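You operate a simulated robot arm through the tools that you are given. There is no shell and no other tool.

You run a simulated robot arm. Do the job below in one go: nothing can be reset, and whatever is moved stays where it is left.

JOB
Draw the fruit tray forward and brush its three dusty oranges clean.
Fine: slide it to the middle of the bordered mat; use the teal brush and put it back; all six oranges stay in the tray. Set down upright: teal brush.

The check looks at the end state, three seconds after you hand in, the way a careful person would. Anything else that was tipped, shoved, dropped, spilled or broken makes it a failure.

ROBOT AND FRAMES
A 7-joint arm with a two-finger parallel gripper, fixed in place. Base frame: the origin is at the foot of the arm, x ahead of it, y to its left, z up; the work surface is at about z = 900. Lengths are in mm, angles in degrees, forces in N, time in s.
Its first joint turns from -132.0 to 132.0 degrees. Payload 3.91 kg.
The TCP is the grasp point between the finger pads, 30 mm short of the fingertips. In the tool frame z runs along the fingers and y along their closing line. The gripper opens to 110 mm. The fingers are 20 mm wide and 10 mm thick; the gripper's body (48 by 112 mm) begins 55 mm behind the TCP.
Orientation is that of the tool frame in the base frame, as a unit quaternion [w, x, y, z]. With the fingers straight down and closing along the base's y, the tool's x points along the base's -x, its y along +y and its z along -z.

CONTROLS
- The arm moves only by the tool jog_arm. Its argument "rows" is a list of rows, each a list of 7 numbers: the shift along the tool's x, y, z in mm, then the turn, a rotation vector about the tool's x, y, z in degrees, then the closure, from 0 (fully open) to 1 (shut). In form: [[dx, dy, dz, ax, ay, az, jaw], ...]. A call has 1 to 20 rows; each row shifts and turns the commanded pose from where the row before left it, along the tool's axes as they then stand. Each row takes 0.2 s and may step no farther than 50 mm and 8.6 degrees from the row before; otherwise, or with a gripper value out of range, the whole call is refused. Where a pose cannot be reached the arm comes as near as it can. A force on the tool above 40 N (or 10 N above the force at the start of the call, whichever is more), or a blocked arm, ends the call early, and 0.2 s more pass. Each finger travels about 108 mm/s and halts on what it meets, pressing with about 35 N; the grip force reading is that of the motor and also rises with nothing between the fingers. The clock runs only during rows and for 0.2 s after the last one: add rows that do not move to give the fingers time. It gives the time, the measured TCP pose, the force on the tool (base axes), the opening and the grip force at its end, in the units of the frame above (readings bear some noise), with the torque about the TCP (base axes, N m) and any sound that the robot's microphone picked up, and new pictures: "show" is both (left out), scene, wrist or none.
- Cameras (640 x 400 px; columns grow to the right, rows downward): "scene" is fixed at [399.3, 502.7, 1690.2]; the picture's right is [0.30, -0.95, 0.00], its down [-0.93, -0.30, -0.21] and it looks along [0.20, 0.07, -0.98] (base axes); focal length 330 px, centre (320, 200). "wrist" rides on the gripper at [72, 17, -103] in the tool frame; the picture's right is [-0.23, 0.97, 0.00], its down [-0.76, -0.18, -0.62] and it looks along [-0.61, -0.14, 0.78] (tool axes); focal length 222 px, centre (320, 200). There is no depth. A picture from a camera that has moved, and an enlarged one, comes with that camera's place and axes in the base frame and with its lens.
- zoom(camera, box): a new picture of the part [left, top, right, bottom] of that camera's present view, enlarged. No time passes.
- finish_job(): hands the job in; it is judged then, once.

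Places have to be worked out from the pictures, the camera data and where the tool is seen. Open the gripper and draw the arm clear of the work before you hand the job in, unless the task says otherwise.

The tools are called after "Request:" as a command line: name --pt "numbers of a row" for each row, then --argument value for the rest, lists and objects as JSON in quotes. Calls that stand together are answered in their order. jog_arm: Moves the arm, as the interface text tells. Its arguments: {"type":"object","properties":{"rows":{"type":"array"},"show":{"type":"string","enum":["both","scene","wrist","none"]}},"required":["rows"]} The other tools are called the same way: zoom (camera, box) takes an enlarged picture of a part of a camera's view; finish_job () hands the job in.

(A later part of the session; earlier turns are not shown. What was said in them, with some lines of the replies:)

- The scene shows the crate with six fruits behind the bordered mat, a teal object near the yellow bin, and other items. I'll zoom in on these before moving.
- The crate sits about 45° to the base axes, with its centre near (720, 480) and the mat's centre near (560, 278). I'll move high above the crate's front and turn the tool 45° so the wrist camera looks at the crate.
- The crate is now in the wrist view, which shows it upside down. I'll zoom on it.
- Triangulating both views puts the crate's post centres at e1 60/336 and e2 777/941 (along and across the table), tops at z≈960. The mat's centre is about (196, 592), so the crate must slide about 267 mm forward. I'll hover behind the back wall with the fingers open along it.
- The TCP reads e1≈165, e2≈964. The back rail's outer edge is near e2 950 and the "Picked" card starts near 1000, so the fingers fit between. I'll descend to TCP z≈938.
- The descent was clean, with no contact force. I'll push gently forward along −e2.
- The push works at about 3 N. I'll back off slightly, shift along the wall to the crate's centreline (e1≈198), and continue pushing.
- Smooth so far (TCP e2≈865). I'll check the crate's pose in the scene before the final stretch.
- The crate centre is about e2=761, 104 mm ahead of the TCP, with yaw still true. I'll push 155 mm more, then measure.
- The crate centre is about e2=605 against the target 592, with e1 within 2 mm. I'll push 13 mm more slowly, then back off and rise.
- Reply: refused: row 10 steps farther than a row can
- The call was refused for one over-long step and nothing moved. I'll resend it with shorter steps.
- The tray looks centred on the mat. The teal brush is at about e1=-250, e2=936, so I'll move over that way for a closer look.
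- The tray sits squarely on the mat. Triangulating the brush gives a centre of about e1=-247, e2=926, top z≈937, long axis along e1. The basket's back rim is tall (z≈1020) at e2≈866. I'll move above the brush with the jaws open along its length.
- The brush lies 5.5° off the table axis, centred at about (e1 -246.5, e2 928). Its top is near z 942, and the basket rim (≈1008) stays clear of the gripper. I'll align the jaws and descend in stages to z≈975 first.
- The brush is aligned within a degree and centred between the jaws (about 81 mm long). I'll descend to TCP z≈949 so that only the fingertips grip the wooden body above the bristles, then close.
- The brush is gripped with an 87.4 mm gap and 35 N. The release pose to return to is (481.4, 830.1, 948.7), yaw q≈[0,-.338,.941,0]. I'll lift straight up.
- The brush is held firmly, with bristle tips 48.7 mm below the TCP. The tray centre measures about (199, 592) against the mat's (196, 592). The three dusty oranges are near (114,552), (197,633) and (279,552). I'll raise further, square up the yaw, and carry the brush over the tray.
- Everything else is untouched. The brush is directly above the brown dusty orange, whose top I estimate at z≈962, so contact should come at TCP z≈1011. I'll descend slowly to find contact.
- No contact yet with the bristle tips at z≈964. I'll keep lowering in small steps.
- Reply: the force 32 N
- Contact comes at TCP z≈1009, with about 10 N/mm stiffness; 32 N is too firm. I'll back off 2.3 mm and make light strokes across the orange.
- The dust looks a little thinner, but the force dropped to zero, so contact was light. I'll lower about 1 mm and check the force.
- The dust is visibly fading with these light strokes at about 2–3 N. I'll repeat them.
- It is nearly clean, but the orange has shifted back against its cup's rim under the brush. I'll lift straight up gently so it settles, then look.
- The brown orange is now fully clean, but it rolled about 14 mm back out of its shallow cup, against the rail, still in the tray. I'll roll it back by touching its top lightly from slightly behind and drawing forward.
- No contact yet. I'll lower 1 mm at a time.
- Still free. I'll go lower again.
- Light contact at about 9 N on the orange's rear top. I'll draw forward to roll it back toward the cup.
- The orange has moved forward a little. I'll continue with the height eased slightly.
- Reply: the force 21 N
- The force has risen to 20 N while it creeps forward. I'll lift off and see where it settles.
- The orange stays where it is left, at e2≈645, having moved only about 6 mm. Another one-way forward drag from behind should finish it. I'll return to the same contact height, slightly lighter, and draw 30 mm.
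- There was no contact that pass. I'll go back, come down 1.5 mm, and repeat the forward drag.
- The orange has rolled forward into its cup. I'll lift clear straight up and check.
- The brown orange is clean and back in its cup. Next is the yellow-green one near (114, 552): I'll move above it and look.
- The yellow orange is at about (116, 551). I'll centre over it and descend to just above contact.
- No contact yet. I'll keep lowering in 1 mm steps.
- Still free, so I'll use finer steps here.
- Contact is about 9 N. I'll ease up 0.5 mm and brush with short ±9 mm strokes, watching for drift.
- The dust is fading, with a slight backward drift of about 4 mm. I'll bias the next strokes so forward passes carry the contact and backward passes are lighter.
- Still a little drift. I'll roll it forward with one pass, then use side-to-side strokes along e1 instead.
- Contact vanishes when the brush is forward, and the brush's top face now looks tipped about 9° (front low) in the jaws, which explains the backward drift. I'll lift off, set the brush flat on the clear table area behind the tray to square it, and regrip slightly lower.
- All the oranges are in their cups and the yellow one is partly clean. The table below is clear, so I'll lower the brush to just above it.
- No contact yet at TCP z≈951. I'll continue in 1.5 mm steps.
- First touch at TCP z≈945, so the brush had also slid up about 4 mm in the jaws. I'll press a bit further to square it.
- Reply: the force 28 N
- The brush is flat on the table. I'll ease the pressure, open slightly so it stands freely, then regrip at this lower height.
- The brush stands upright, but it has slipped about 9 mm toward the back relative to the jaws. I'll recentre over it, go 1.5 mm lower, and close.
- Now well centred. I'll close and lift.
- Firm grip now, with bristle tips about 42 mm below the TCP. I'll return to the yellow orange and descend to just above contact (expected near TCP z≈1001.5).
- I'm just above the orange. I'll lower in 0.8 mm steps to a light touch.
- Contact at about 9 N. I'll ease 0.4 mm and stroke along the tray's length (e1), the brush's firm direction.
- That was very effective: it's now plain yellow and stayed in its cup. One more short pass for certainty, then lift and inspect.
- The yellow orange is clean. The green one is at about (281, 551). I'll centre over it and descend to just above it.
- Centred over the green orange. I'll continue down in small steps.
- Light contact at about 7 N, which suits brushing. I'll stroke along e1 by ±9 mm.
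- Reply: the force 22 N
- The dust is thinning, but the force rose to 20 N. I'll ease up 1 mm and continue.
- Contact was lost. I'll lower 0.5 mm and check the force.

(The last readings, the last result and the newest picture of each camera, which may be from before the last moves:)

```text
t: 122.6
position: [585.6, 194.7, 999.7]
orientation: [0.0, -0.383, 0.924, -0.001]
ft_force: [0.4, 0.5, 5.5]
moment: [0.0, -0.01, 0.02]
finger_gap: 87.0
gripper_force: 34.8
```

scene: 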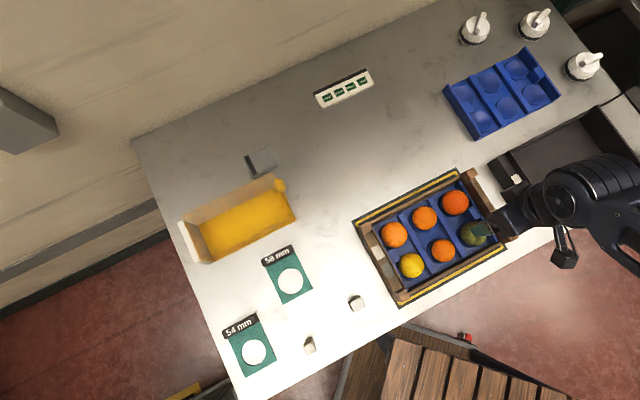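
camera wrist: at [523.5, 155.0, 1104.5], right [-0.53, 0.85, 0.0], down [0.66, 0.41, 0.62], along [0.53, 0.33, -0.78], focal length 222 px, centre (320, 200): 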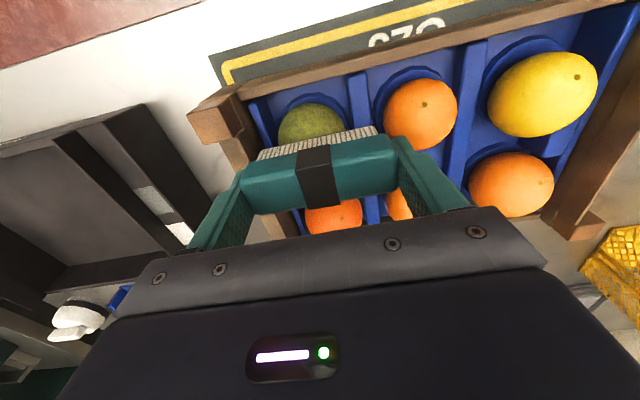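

Light contact again at about 6 N. I'll stroke with slightly shorter amplitude.

Request:
jog_arm --pt "0 4 0 0 0 0 1" --pt "0 4 0 0 0 0 1" --pt "0 -5 0 0 0 0 1" --pt "0 -5 0 0 0 0 1" --pt "0 -5 0 0 0 0 1" --pt "0 5 0 0 0 0 1" --pt "0 5 0 0 0 0 1" --pt "0 5 0 0 0 0 1" --pt "0 -4 0 0 0 0 1" --pt "0 -4 0 0 0 0 1" --pt "0 0 0 0 0 0 1" --show "wrist"

Request:
zoom --camera "wrist" --box '[200, 60, 460, 220]'

```text
t: 125.0
position: [586.4, 196.0, 999.6]
orientation: [-0.001, -0.382, 0.924, -0.001]
ft_force: [-3.7, 4.0, 12.8]
moment: [0.11, 0.13, -0.01]
finger_gap: 87.2
gripper_force: 35.4
camera wrist: at [522.9, 155.4, 1103.6], right [-0.53, 0.85, 0.0], down [0.66, 0.41, 0.62], along [0.53, 0.33, -0.78], focal length 222 px, centre (320, 200)
```

wrist: 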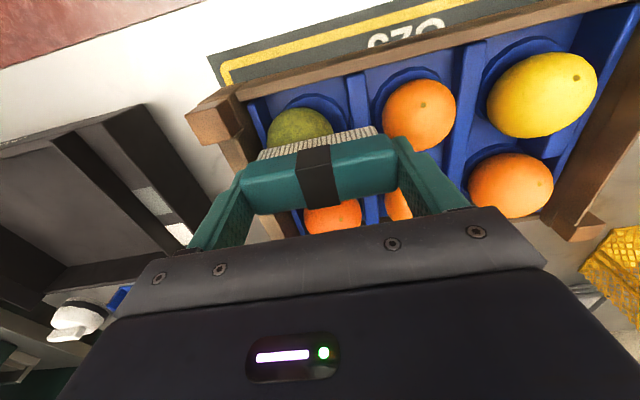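

```text
2.46 times, centred on (330, 140) of wrist
camera zoom: at [522.9, 155.4, 1103.6], right [-0.53, 0.85, 0.0], down [0.66, 0.41, 0.62], along [0.53, 0.33, -0.78], focal length 547 px, centre (295, 348)
```

zoom: 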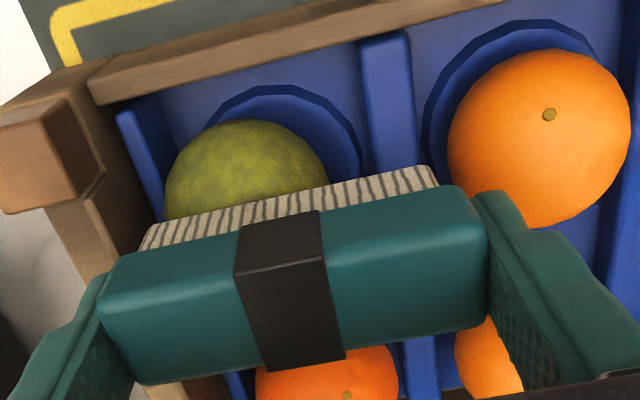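

Nearly clean, but the orange has rolled about 10 mm toward the right wall. I'll drag it back toward −e1 while in contact, which also brushes it.

Request:
jog_arm --pt "0 4 0 0 0 0 1" --pt "0 4 0 0 0 0 1" --pt "0 4 0 0 0 0 1" --pt "0 4 0 0 0 0 1" --show "wrist"

Request:
zoom --camera "wrist" --box '[200, 60, 460, 220]'

```text
t: 126.0
position: [576.4, 204.7, 1001.0]
orientation: [0.0, -0.383, 0.924, 0.0]
ft_force: [3.1, -2.9, 8.6]
moment: [-0.36, -0.31, -0.01]
finger_gap: 87.3
gripper_force: 34.4
camera wrist: at [512.6, 165.7, 1103.5], right [-0.53, 0.85, 0.0], down [0.66, 0.41, 0.62], along [0.53, 0.33, -0.78], focal length 222 px, centre (320, 200)
```

wrist: 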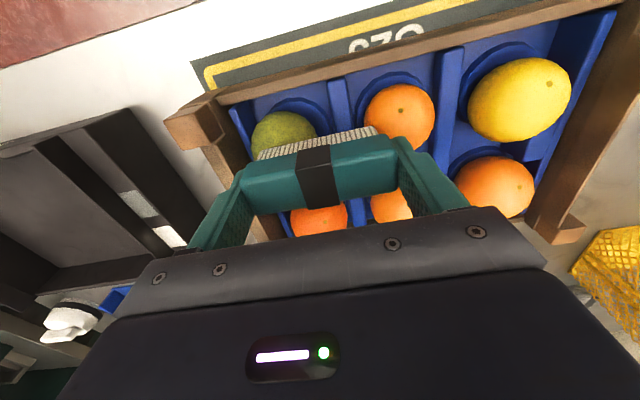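

```text
2.46 times, centred on (330, 140) of wrist
camera zoom: at [512.6, 165.7, 1103.5], right [-0.53, 0.85, 0.0], down [0.66, 0.41, 0.62], along [0.53, 0.33, -0.78], focal length 547 px, centre (295, 348)
```

zoom: 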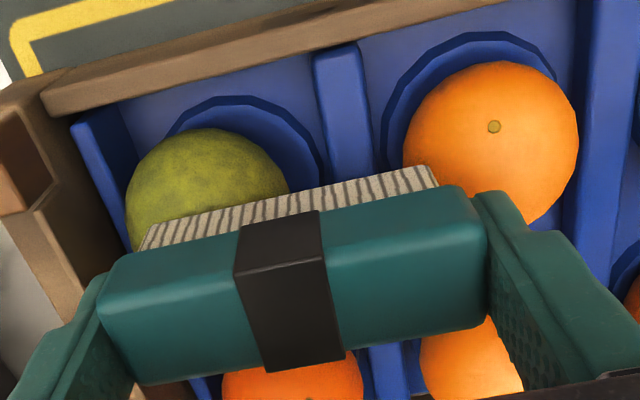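

It's still off to the right of its cup. I'll lift, shift back over it, and look.

Request:
jog_arm --pt "0 0 -2 0 0 0 1" --pt "0 0 -8 0 0 0 1" --pt "0 0 -30 0 0 0 1" --pt "-15 -15 -30 0 0 0 1" --pt "-25 0 0 0 0 0 1" --pt "0 0 0 0 0 0 1" --show "wrist"

Request:
zoom --camera "wrist" --box '[190, 0, 450, 160]'

Request:
zoom --camera "wrist" --box '[200, 60, 460, 220]'

Request:
zoom --camera "scene" --box '[345, 160, 525, 310]'

```text
t: 127.4
position: [615.5, 223.5, 1071.0]
orientation: [0.0, -0.383, 0.924, -0.001]
ft_force: [0.7, 0.5, -2.0]
moment: [-0.01, 0.01, 0.01]
finger_gap: 87.3
gripper_force: 35.0
camera wrist: at [551.6, 182.9, 1174.3], right [-0.53, 0.85, 0.0], down [0.66, 0.41, 0.62], along [0.53, 0.33, -0.78], focal length 222 px, centre (320, 200)
```

wrist: 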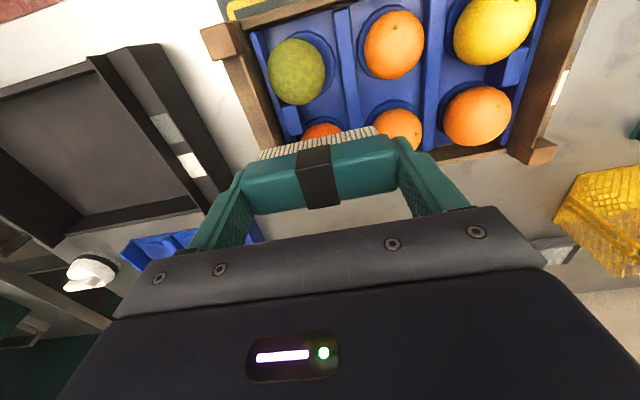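

```text
2.46 times, centred on (320, 80) of wrist
camera zoom: at [551.6, 182.9, 1174.3], right [-0.53, 0.85, 0.0], down [0.66, 0.41, 0.62], along [0.53, 0.33, -0.78], focal length 547 px, centre (320, 495)
```

zoom: 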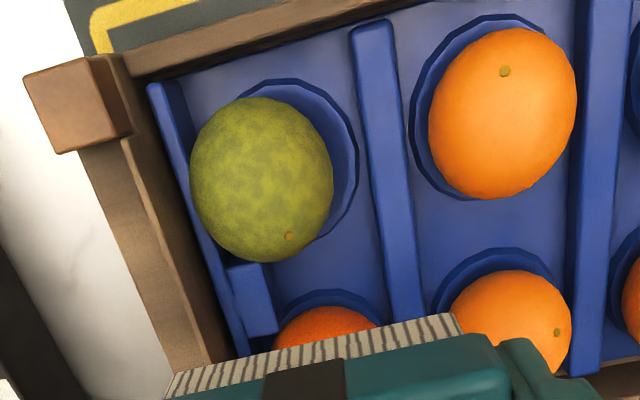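

```text
2.46 times, centred on (330, 140) of wrist
camera zoom: at [551.6, 182.9, 1174.3], right [-0.53, 0.85, 0.0], down [0.66, 0.41, 0.62], along [0.53, 0.33, -0.78], focal length 547 px, centre (295, 348)
```

zoom: 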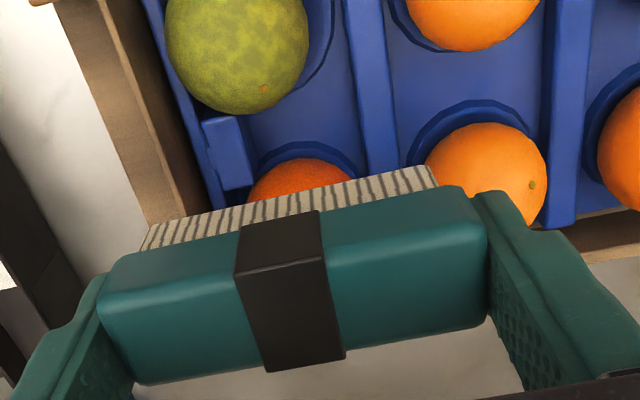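

```text
2.67 times, centred on (435, 235) of scene
camera zoom: at [399.3, 502.7, 1690.2], right [0.3, -0.95, 0.0], down [-0.93, -0.3, -0.21], along [0.2, 0.07, -0.98], focal length 881 px, centre (13, 107)
```

zoom: 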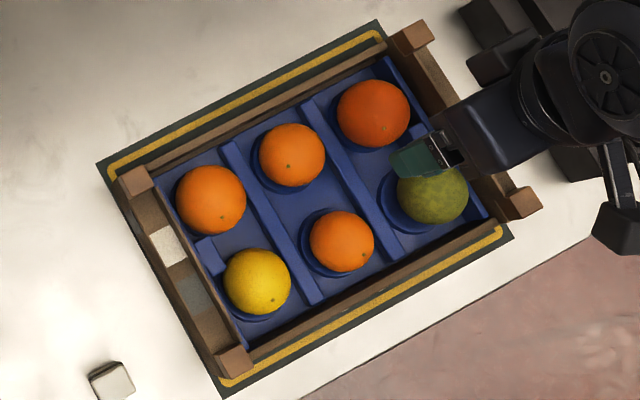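

The green orange still has faint mottling and rests about 9 mm right of its cup. I'll start with the brush shifted right of it, touch lightly, and drag one-way back toward −e1.

Request:
jog_arm --pt "42 -21 0 0 0 0 1" --pt "0 0 30 0 0 0 1" --pt "0 0 25 0 0 0 1" --pt "0 0 10 0 0 0 1" --pt "0 0 2 0 0 0 1" --pt "0 0 0 0 0 0 1" --show "wrist"

Request:
jog_arm --pt "0 0 0.8 0 0 0 1" --pt "0 0 0 0 0 0 1" --show "none"

Request:
jog_arm --pt "0 0 0.8 0 0 0 1" --pt "0 0 0 0 0 0 1" --show "none"

```text
t: 128.8
position: [600.0, 178.2, 1004.4]
orientation: [0.0, -0.383, 0.924, 0.0]
ft_force: [0.7, 0.7, -0.4]
moment: [0.0, 0.02, -0.02]
finger_gap: 87.4
gripper_force: 35.1
camera wrist: at [536.6, 138.3, 1107.2], right [-0.53, 0.85, 0.0], down [0.66, 0.41, 0.62], along [0.53, 0.33, -0.78], focal length 222 px, centre (320, 200)
```

wrist: 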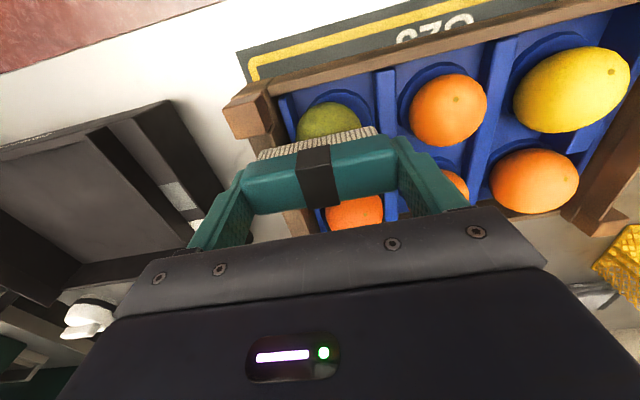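

```text
t: 129.4
position: [600.1, 177.4, 1002.9]
orientation: [0.0, -0.382, 0.924, 0.0]
ft_force: [-0.1, 0.2, -1.0]
moment: [-0.05, 0.0, 0.05]
finger_gap: 87.2
gripper_force: 35.1
```

```text
t: 130.0
position: [600.2, 179.0, 1001.1]
orientation: [0.0, -0.383, 0.924, 0.001]
ft_force: [0.2, 0.1, 0.6]
moment: [0.01, -0.01, 0.02]
finger_gap: 87.1
gripper_force: 35.1
```

Touch is beginning. I'll go slightly lower for a firm, light contact.

Request:
jog_arm --pt "0 0 0.6 0 0 0 1" --pt "0 0 0 0 0 0 1" --show "none"

Request:
jog_arm --pt "0 0 0.3 0 0 0 1" --pt "0 0 0 0 0 0 1" --show "none"

```text
t: 130.6
position: [600.7, 179.0, 999.9]
orientation: [0.0, -0.383, 0.924, 0.0]
ft_force: [0.0, 0.7, -0.6]
moment: [-0.01, 0.02, -0.02]
finger_gap: 87.4
gripper_force: 35.1
```

```text
t: 131.2
position: [599.8, 177.8, 1000.5]
orientation: [0.0, -0.383, 0.924, 0.0]
ft_force: [0.4, -0.1, 0.8]
moment: [0.03, 0.03, -0.03]
finger_gap: 87.0
gripper_force: 34.9
```

Request:
jog_arm --pt "0 0 0.7 0 0 0 1" --pt "0 0 0 0 0 0 1" --show "none"

Request:
jog_arm --pt "0 4 0 0 0 0 1" --pt "0 4 0 0 0 0 1" --pt "0 4 0 0 0 0 1" --show "none"

Request:
jog_arm --pt "0 4 0 0 0 0 1" --pt "0 4 0 0 0 0 1" --show "wrist"

Request:
zoom --camera "wrist" --box '[200, 60, 460, 220]'

```text
t: 131.8
position: [599.8, 180.5, 1001.2]
orientation: [0.001, -0.383, 0.924, 0.001]
ft_force: [-0.2, -2.0, 11.2]
moment: [-0.04, 0.03, -0.01]
finger_gap: 87.2
gripper_force: 35.0
```

```text
t: 132.6
position: [590.2, 187.3, 1001.9]
orientation: [0.0, -0.382, 0.924, -0.001]
ft_force: [3.5, -2.4, 16.1]
moment: [-0.11, -0.26, -0.07]
finger_gap: 87.5
gripper_force: 35.0
```

```text
t: 133.2
position: [584.9, 193.4, 1000.5]
orientation: [0.0, -0.383, 0.924, -0.001]
ft_force: [2.7, -2.3, 12.2]
moment: [-0.12, -0.21, -0.02]
finger_gap: 87.4
gripper_force: 35.4
camera wrist: at [521.5, 153.2, 1103.4], right [-0.53, 0.85, 0.0], down [0.66, 0.41, 0.62], along [0.53, 0.33, -0.78], focal length 222 px, centre (320, 200)
```

wrist: 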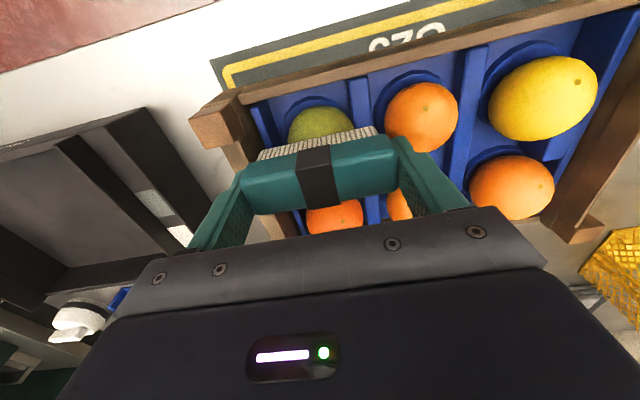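

```text
2.46 times, centred on (330, 140) of wrist
camera zoom: at [521.5, 153.2, 1103.4], right [-0.53, 0.85, 0.0], down [0.66, 0.41, 0.62], along [0.53, 0.33, -0.78], focal length 547 px, centre (295, 348)
```

zoom: 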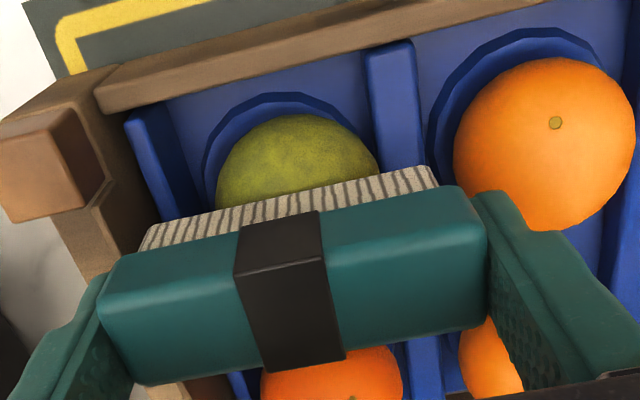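

It's rolled back to about its cup centre and nearly clean. A few short ±4 mm strokes with slightly less force should finish it.

Request:
jog_arm --pt "0 -4 -0.3 0 0 0 1" --pt "0 -4 0 0 0 0 1" --pt "0 4 0 0 0 0 1" --pt "0 4 0 0 0 0 1" --pt "0 -4 0 0 0 0 1" --pt "0 -4 0 0 0 0 1" --pt "0 4 0 0 0 0 1" --pt "0 4 0 0 0 0 1" --pt "0 -4 0 0 0 0 1" --pt "0 -3 0 0 0 0 1" --pt "0 0 0 0 0 0 1" --show "wrist"

Request:
zoom --camera "wrist" --box '[200, 60, 460, 220]'

```text
t: 135.6
position: [590.3, 189.1, 1000.9]
orientation: [0.0, -0.382, 0.924, 0.0]
ft_force: [-2.5, 3.5, 14.1]
moment: [0.32, 0.26, 0.0]
finger_gap: 87.4
gripper_force: 34.9
camera wrist: at [527.7, 148.9, 1103.2], right [-0.53, 0.85, 0.0], down [0.66, 0.41, 0.62], along [0.53, 0.33, -0.78], focal length 222 px, centre (320, 200)
```

wrist: 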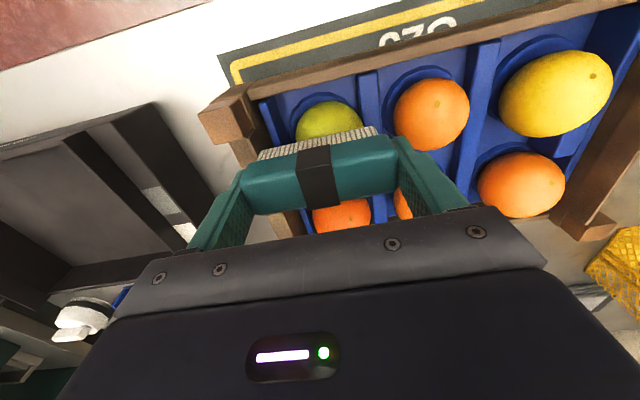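

```text
2.46 times, centred on (330, 140) of wrist
camera zoom: at [527.7, 148.9, 1103.2], right [-0.53, 0.85, 0.0], down [0.66, 0.41, 0.62], along [0.53, 0.33, -0.78], focal length 547 px, centre (295, 348)
```

zoom: 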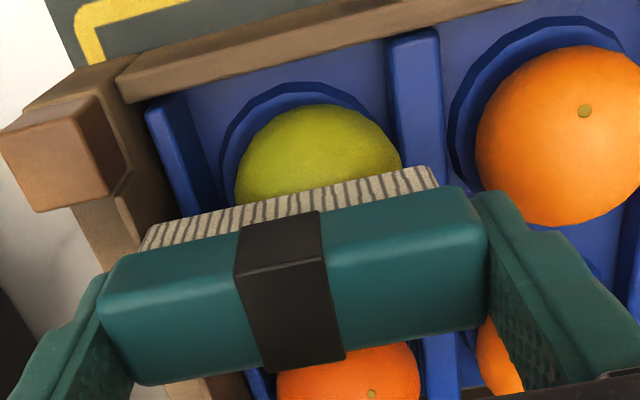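

It's now plain green and clean, almost centred in its cup. I'll nudge 3 mm and lift off, then inspect all six.

Request:
jog_arm --pt "0 -3 0 0 0 0 1" --pt "0 0 -2 0 0 0 1" --pt "0 0 -10 0 0 0 1" --pt "0 0 -30 0 0 0 1" --pt "0 0 -40 0 0 0 1" --pt "-40 25 0 0 0 0 1" --pt "-40 28 0 0 0 0 1" --pt "-45 20 0 0 0 0 1" --pt "-45 20 0 0 0 0 1" --pt "0 0 0 0 0 0 1"

Request:
zoom --camera "wrist" --box '[190, 0, 450, 160]'

Request:
zoom --camera "scene" --box '[345, 160, 525, 310]'

Request:
zoom --camera "wrist" --box '[200, 60, 460, 220]'

```text
t: 137.8
position: [649.3, 369.8, 1081.7]
orientation: [0.0, -0.382, 0.924, 0.0]
ft_force: [-0.2, -0.6, -0.8]
moment: [0.01, -0.04, 0.02]
finger_gap: 87.3
gripper_force: 34.5
camera wrist: at [585.0, 330.1, 1184.6], right [-0.53, 0.85, 0.0], down [0.66, 0.41, 0.62], along [0.53, 0.33, -0.78], focal length 222 px, centre (320, 200)
```

scene: 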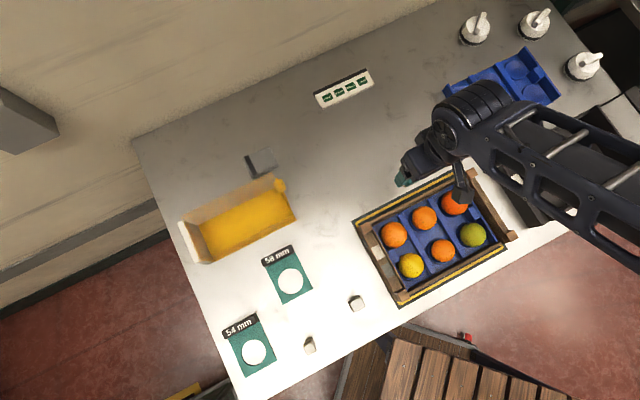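
wrist: 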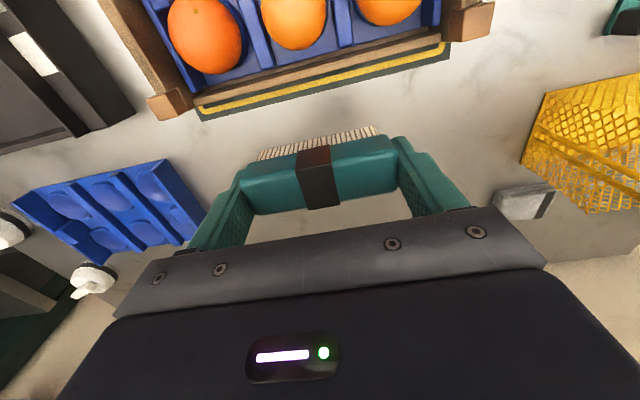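

```text
2.46 times, centred on (320, 80) of wrist
camera zoom: at [585.0, 330.1, 1184.6], right [-0.53, 0.85, 0.0], down [0.66, 0.41, 0.62], along [0.53, 0.33, -0.78], focal length 547 px, centre (320, 495)
```

zoom: 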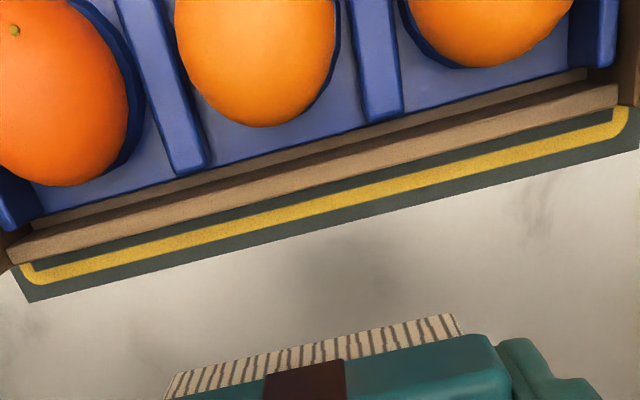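

```text
2.67 times, centred on (435, 235) of scene
camera zoom: at [399.3, 502.7, 1690.2], right [0.3, -0.95, 0.0], down [-0.93, -0.3, -0.21], along [0.2, 0.07, -0.98], focal length 881 px, centre (13, 107)
```

zoom: 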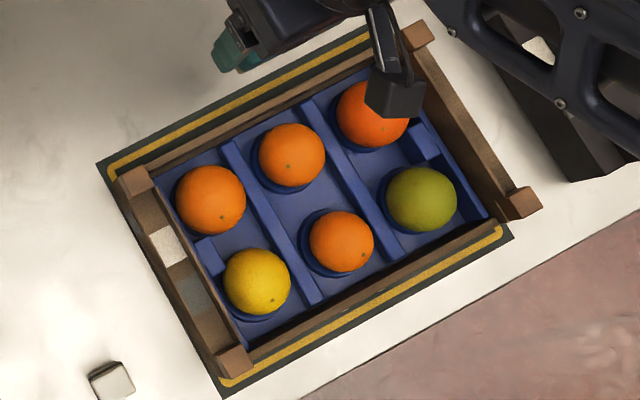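

```text
2.46 times, centred on (330, 140) of wrist
camera zoom: at [585.0, 330.1, 1184.6], right [-0.53, 0.85, 0.0], down [0.66, 0.41, 0.62], along [0.53, 0.33, -0.78], focal length 547 px, centre (295, 348)
```

zoom: 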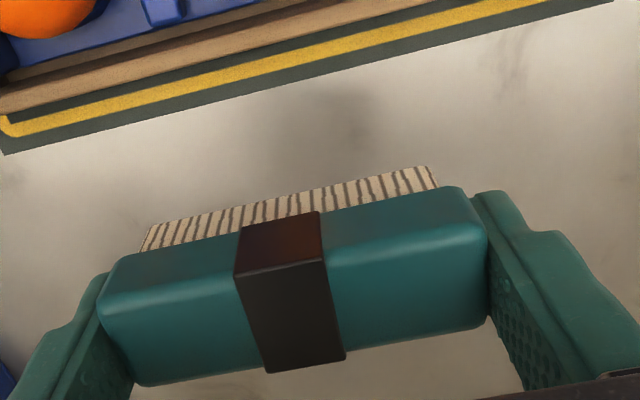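

All six oranges are clean and in their cups, and the tray hasn't shifted. The brush is still square in the jaws. Now I'll return it: raise, traverse back above its original spot, and restore the 5.5° yaw.

Request:
jog_arm --pt "0 0 -50 0 0 0 1" --pt "0 0 -50 0 0 0 1" --pt "-20.7 44.5 0 0 0 0 1" --pt "-20.7 44.5 0 0 0 0 1" --pt "-20.7 44.5 0 0 0 0 1" --pt "-20.7 44.5 0 0 0 0 1" --pt "-20.7 44.5 0 0 0 0 1" --pt "-20.7 44.5 0 0 0 0 1" --pt "-20.7 44.5 0 0 0 0 1" --pt "-20.7 44.5 0 0 0 0 1" --pt "-20.7 44.5 0 0 0 0 1" --pt "-20.7 44.5 0 0 0 0 1" --pt "0 0 0 0 0 5.5 1" --pt "0 0 0 0 0 0 1"

```text
t: 140.8
position: [477.6, 833.9, 1180.4]
orientation: [0.0, -0.337, 0.941, 0.0]
ft_force: [-0.6, 0.0, -0.6]
moment: [0.0, -0.01, 0.01]
finger_gap: 87.3
gripper_force: 34.9
camera wrist: at [411.9, 800.2, 1284.8], right [-0.44, 0.9, 0.0], down [0.7, 0.35, 0.62], along [0.56, 0.28, -0.78], focal length 222 px, centre (320, 200)
```

scene: 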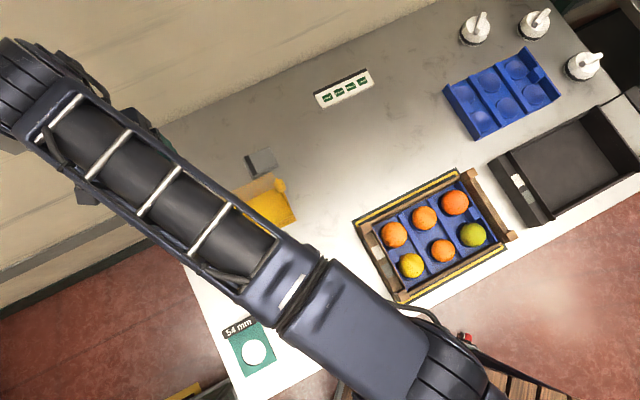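
wrist: 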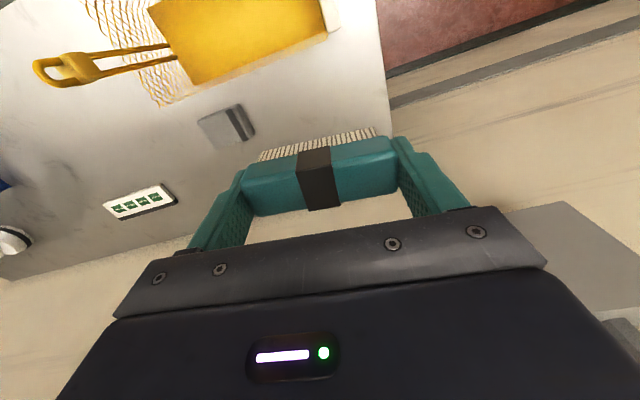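

I'm 5 mm off the recorded spot along the jaw axis. I'll correct that and descend to about 12 mm above the set-down height.

Request:
jog_arm --pt "-0.5 -5.4 0 0 0 0 1" --pt "0 0 45 0 0 0 1" --pt "0 0 45 0 0 0 1" --pt "0 0 45 0 0 0 1" --pt "0 0 40 0 0 0 1" --pt "0 0 30 0 0 0 1" --pt "0 0 20 0 0 0 1" --pt "0 0 0 0 0 0 1" --show "wrist"

Request:
zoom --camera "wrist" --box '[200, 60, 460, 220]'

```text
t: 142.6
position: [483.1, 830.0, 957.1]
orientation: [-0.001, -0.339, 0.941, 0.0]
ft_force: [1.2, 0.6, -0.9]
moment: [-0.01, 0.04, -0.01]
finger_gap: 87.3
gripper_force: 35.3
camera wrist: at [415.8, 796.7, 1060.5], right [-0.44, 0.9, 0.0], down [0.7, 0.35, 0.62], along [0.56, 0.28, -0.78], focal length 222 px, centre (320, 200)
```

wrist: 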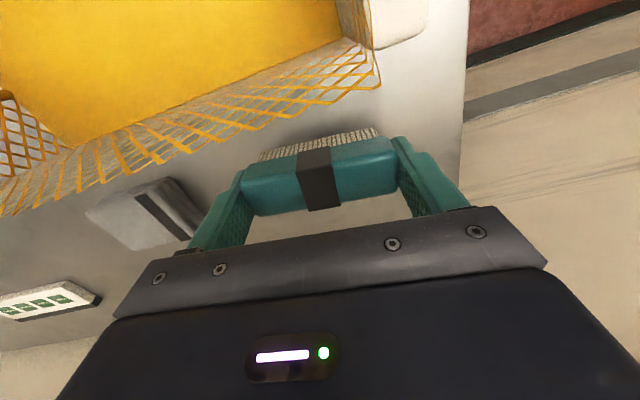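

```text
2.46 times, centred on (330, 140) of wrist
camera zoom: at [415.8, 796.7, 1060.5], right [-0.44, 0.9, 0.0], down [0.7, 0.35, 0.62], along [0.56, 0.28, -0.78], focal length 547 px, centre (295, 348)
```

zoom: 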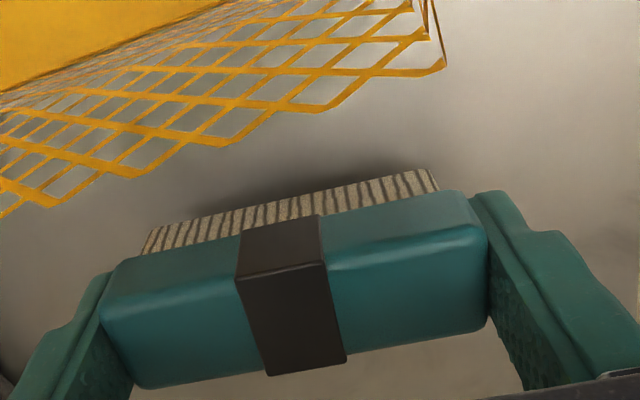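

The spot is clear and matches the original pose. I'll lower gently to contact.

Request:
jog_arm --pt "0 0 4 0 0 0 1" --pt "0 0 4 0 0 0 1" --pt "0 0 3 0 0 0 1" --pt "0 0 1.5 0 0 0 1" --pt "0 0 0 0 0 0 1" --show "none"

Request:
jog_arm --pt "0 0 1 0 0 0 1" --pt "0 0 0 0 0 0 1" --show "none"

Request:
jog_arm --pt "0 0 1 0 0 0 1" --pt "0 0 0 0 0 0 1" --show "none"

```text
t: 143.8
position: [484.0, 829.8, 945.3]
orientation: [0.0, -0.338, 0.941, 0.001]
ft_force: [0.5, 0.0, -0.5]
moment: [0.0, -0.01, -0.01]
finger_gap: 87.3
gripper_force: 35.2
```

```text
t: 144.4
position: [482.7, 830.8, 944.2]
orientation: [-0.001, -0.338, 0.941, 0.0]
ft_force: [0.0, -0.1, -0.3]
moment: [0.0, 0.0, 0.02]
finger_gap: 87.5
gripper_force: 35.3
```

```text
t: 145.0
position: [483.1, 829.5, 942.8]
orientation: [0.0, -0.337, 0.941, 0.0]
ft_force: [-0.1, 0.2, -1.4]
moment: [0.02, -0.02, 0.03]
finger_gap: 87.2
gripper_force: 35.0
```

Request:
jog_arm --pt "0 0 0.8 0 0 0 1" --pt "0 0 0 0 0 0 1" --show "none"

Request:
jog_arm --pt "0 0 0.8 0 0 0 1" --pt "0 0 0 0 0 0 1" --show "none"

Request:
jog_arm --pt "0 0 0.7 0 0 0 1" --pt "0 0 0 0 0 0 1" --show "none"

```text
t: 145.6
position: [482.4, 829.9, 941.5]
orientation: [0.0, -0.338, 0.941, 0.0]
ft_force: [0.0, 0.2, -0.9]
moment: [0.02, -0.01, 0.02]
finger_gap: 87.4
gripper_force: 35.0
```

```text
t: 146.2
position: [483.2, 828.7, 941.7]
orientation: [0.0, -0.338, 0.941, 0.0]
ft_force: [0.0, -0.2, -0.9]
moment: [-0.03, 0.01, 0.02]
finger_gap: 87.2
gripper_force: 34.6
```

```text
t: 146.8
position: [482.6, 831.2, 941.1]
orientation: [0.0, -0.338, 0.941, 0.0]
ft_force: [-0.3, -0.1, 0.1]
moment: [0.05, 0.06, 0.02]
finger_gap: 87.2
gripper_force: 35.1
```

The force is just starting to register. One more small step to seat it.

Request:
jog_arm --pt "0 0 0.6 0 0 0 1" --pt "0 0 0 0 0 0 1" --show "none"

```text
t: 147.4
position: [483.0, 829.5, 940.1]
orientation: [0.001, -0.338, 0.941, 0.0]
ft_force: [0.5, -0.9, 9.2]
moment: [0.03, 0.09, -0.01]
finger_gap: 87.1
gripper_force: 35.5
```

The brush is seated flat on the table at about 10 N. I'll open fully but gently, wait, then rise straight up.

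Request:
jog_arm --pt "0 0 -0.4 0 0 0 0.15" --pt "0 0 0 0 0 0 0.1" --pt "0 0 0 0 0 0 0" --pt "0 0 0 0 0 0 0" --show "wrist"

Request:
zoom --camera "wrist" --box '[200, 60, 460, 220]'

```text
t: 148.4
position: [483.7, 829.0, 940.4]
orientation: [0.0, -0.338, 0.941, 0.0]
ft_force: [-0.4, 0.7, -0.1]
moment: [0.02, 0.0, 0.0]
finger_gap: 110.0
gripper_force: 0.0
camera wrist: at [415.8, 795.7, 1043.1], right [-0.44, 0.9, 0.0], down [0.7, 0.35, 0.62], along [0.56, 0.28, -0.78], focal length 222 px, centre (320, 200)
```

wrist: 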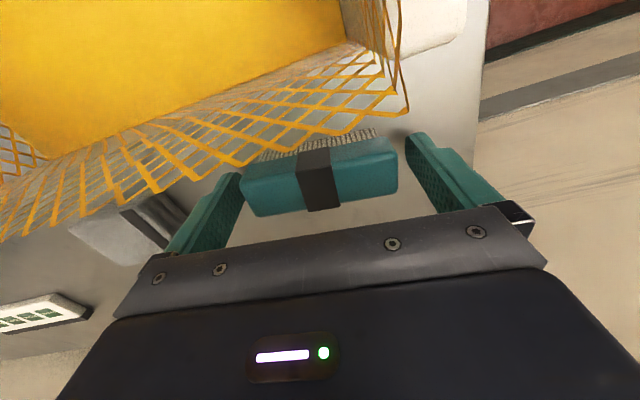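

```text
2.46 times, centred on (330, 140) of wrist
camera zoom: at [415.8, 795.7, 1043.1], right [-0.44, 0.9, 0.0], down [0.7, 0.35, 0.62], along [0.56, 0.28, -0.78], focal length 547 px, centre (295, 348)
```

zoom: 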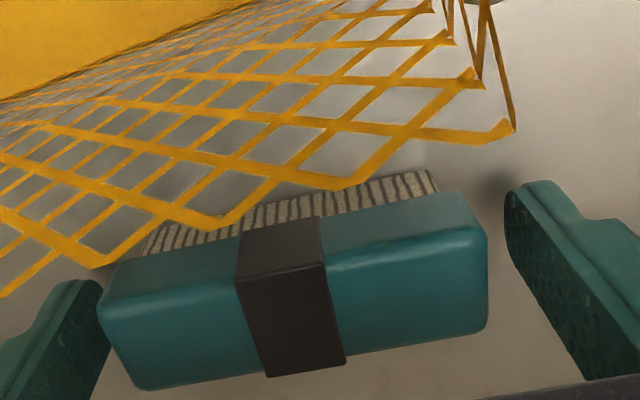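

The brush stands free and upright in its original place. I'll rise straight up and retreat to a clear position.

Request:
jog_arm --pt "0 0 -8 0 0 0 0" --pt "0 0 -20 0 0 0 0" --pt "0 0 -40 0 0 0 0" --pt "0 0 -45 0 0 0 0" --pt "0 0 -45 0 0 0 0" --pt "0 0 -45 0 0 0 0" --pt "0 0 -30 0 0 0 0" --pt "0 0 0 0 0 0 0" --show "wrist"

Request:
jog_arm --pt "45 0 0 0 0 0 0" --pt "45 0 0 0 0 0 0" --pt "45 0 0 0 0 0 0" --pt "45 0 0 0 0 0 0" --pt "45 0 0 0 0 0 0" --pt "45 0 0 0 0 0 0" --pt "45 0 0 0 0 0 0" --pt "0 0 0 0 0 0 0"

Request:
zoom --camera "scene" --box '[150, 130, 310, 280]'

Request:
zoom --camera "scene" --box '[345, 160, 525, 310]'

```text
t: 150.2
position: [481.9, 830.3, 1174.7]
orientation: [0.0, -0.338, 0.941, 0.0]
ft_force: [0.2, -0.5, 0.1]
moment: [0.02, 0.02, -0.01]
finger_gap: 110.1
gripper_force: 0.1
camera wrist: at [415.4, 795.7, 1277.9], right [-0.44, 0.9, 0.0], down [0.7, 0.35, 0.62], along [0.56, 0.28, -0.78], focal length 222 px, centre (320, 200)
```

wrist: 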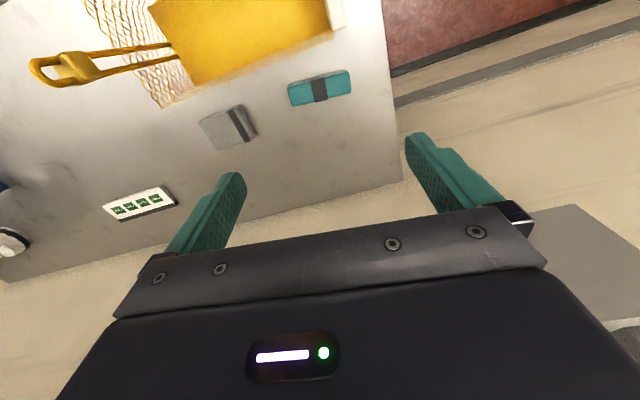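

```text
t: 152.0
position: [239.2, 629.2, 1174.4]
orientation: [0.0, -0.338, 0.941, 0.0]
ft_force: [-0.4, -0.2, 0.1]
moment: [-0.02, -0.01, -0.03]
finger_gap: 110.1
gripper_force: 0.0
camera wrist: at [172.4, 595.8, 1277.4], right [-0.44, 0.9, 0.0], down [0.7, 0.35, 0.62], along [0.56, 0.28, -0.78], focal length 222 px, centre (320, 200)
```

scene: 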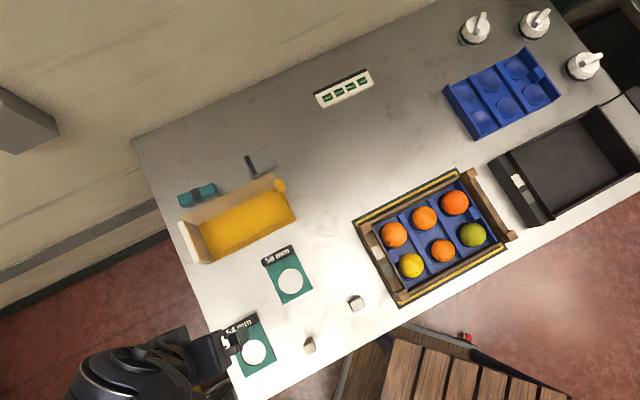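
wrist: 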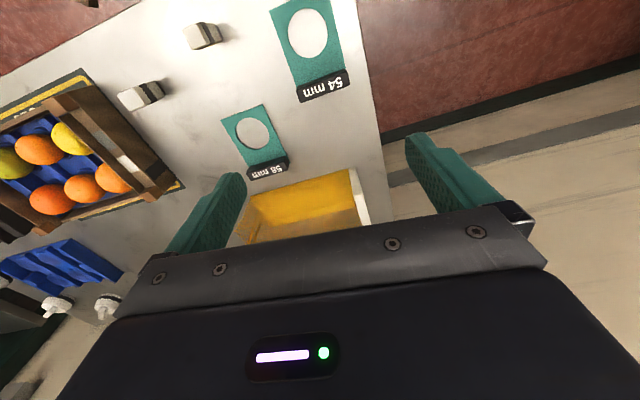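

```text
2.67 times, centred on (230, 205) of scene
camera zoom: at [399.3, 502.7, 1690.2], right [0.3, -0.95, 0.0], down [-0.93, -0.3, -0.21], along [0.2, 0.07, -0.98], focal length 881 px, centre (560, 187)
```

zoom: 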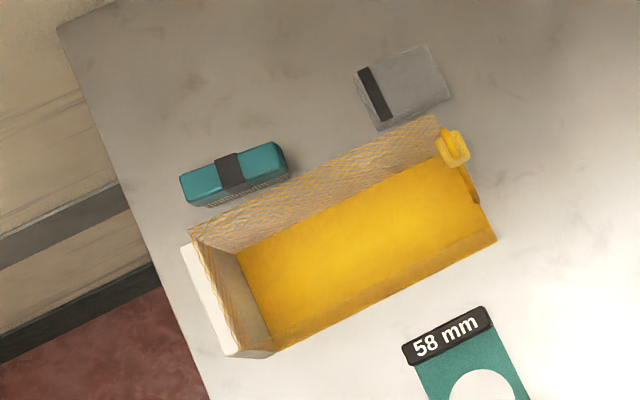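

```text
2.67 times, centred on (435, 235) of scene
camera zoom: at [399.3, 502.7, 1690.2], right [0.3, -0.95, 0.0], down [-0.93, -0.3, -0.21], along [0.2, 0.07, -0.98], focal length 881 px, centre (13, 107)
```

zoom: 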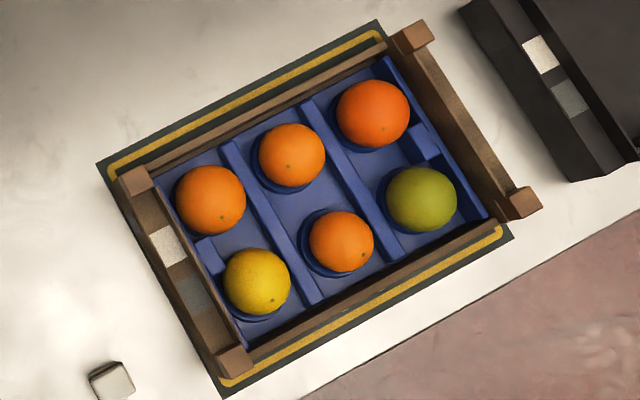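

The brush is back upright in its place and everything else is undisturbed. One last close look at the oranges for residual dust.

Request:
zoom --camera "scene" --box '[385, 195, 495, 285]'

```text
4.44 times, centred on (440, 240) of scene
camera zoom: at [399.3, 502.7, 1690.2], right [0.3, -0.95, 0.0], down [-0.93, -0.3, -0.21], along [0.2, 0.07, -0.98], focal length 1468 px, centre (-213, 22)
```

zoom: 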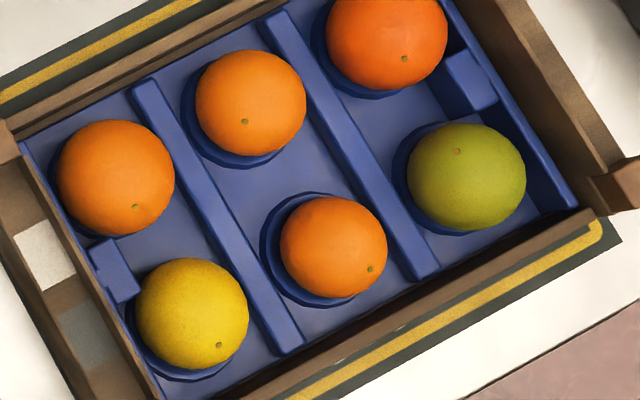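

All three are clean, all six oranges sit in their cups in the centred tray, and the brush is back upright. The gripper is open and the arm is clear, so I'm handing in.

Request:
finish_job

```text
The job is handed in.
```

I slid the tray to the middle of the bordered mat and brushed the three dusty oranges clean. The teal brush is back in its place, standing upright. I have handed the job in, but the check's verdict has not come back.

- **Tray:** it sits squarely on the mat. I measured its centre about 3 mm off along the long side and level across the short side, which is within my measuring error.
- **Oranges:** all six are in the tray, in their cups. In the final close-up, the brown, yellow and green ones show no mottling. While being brushed, the brown one rolled about 14 mm and the green one about 10 mm out of their cups. I rolled both back with the brush.
- **Brush:** it returned to within a few millimetres of where it started. Partway through, it had slipped in the gripper. I set it down on clear table behind the tray, regripped it and carried on.
- **Everything else:** nothing else appears moved or tipped in the last scene pictures. The gripper is open and the arm is clear of the work.
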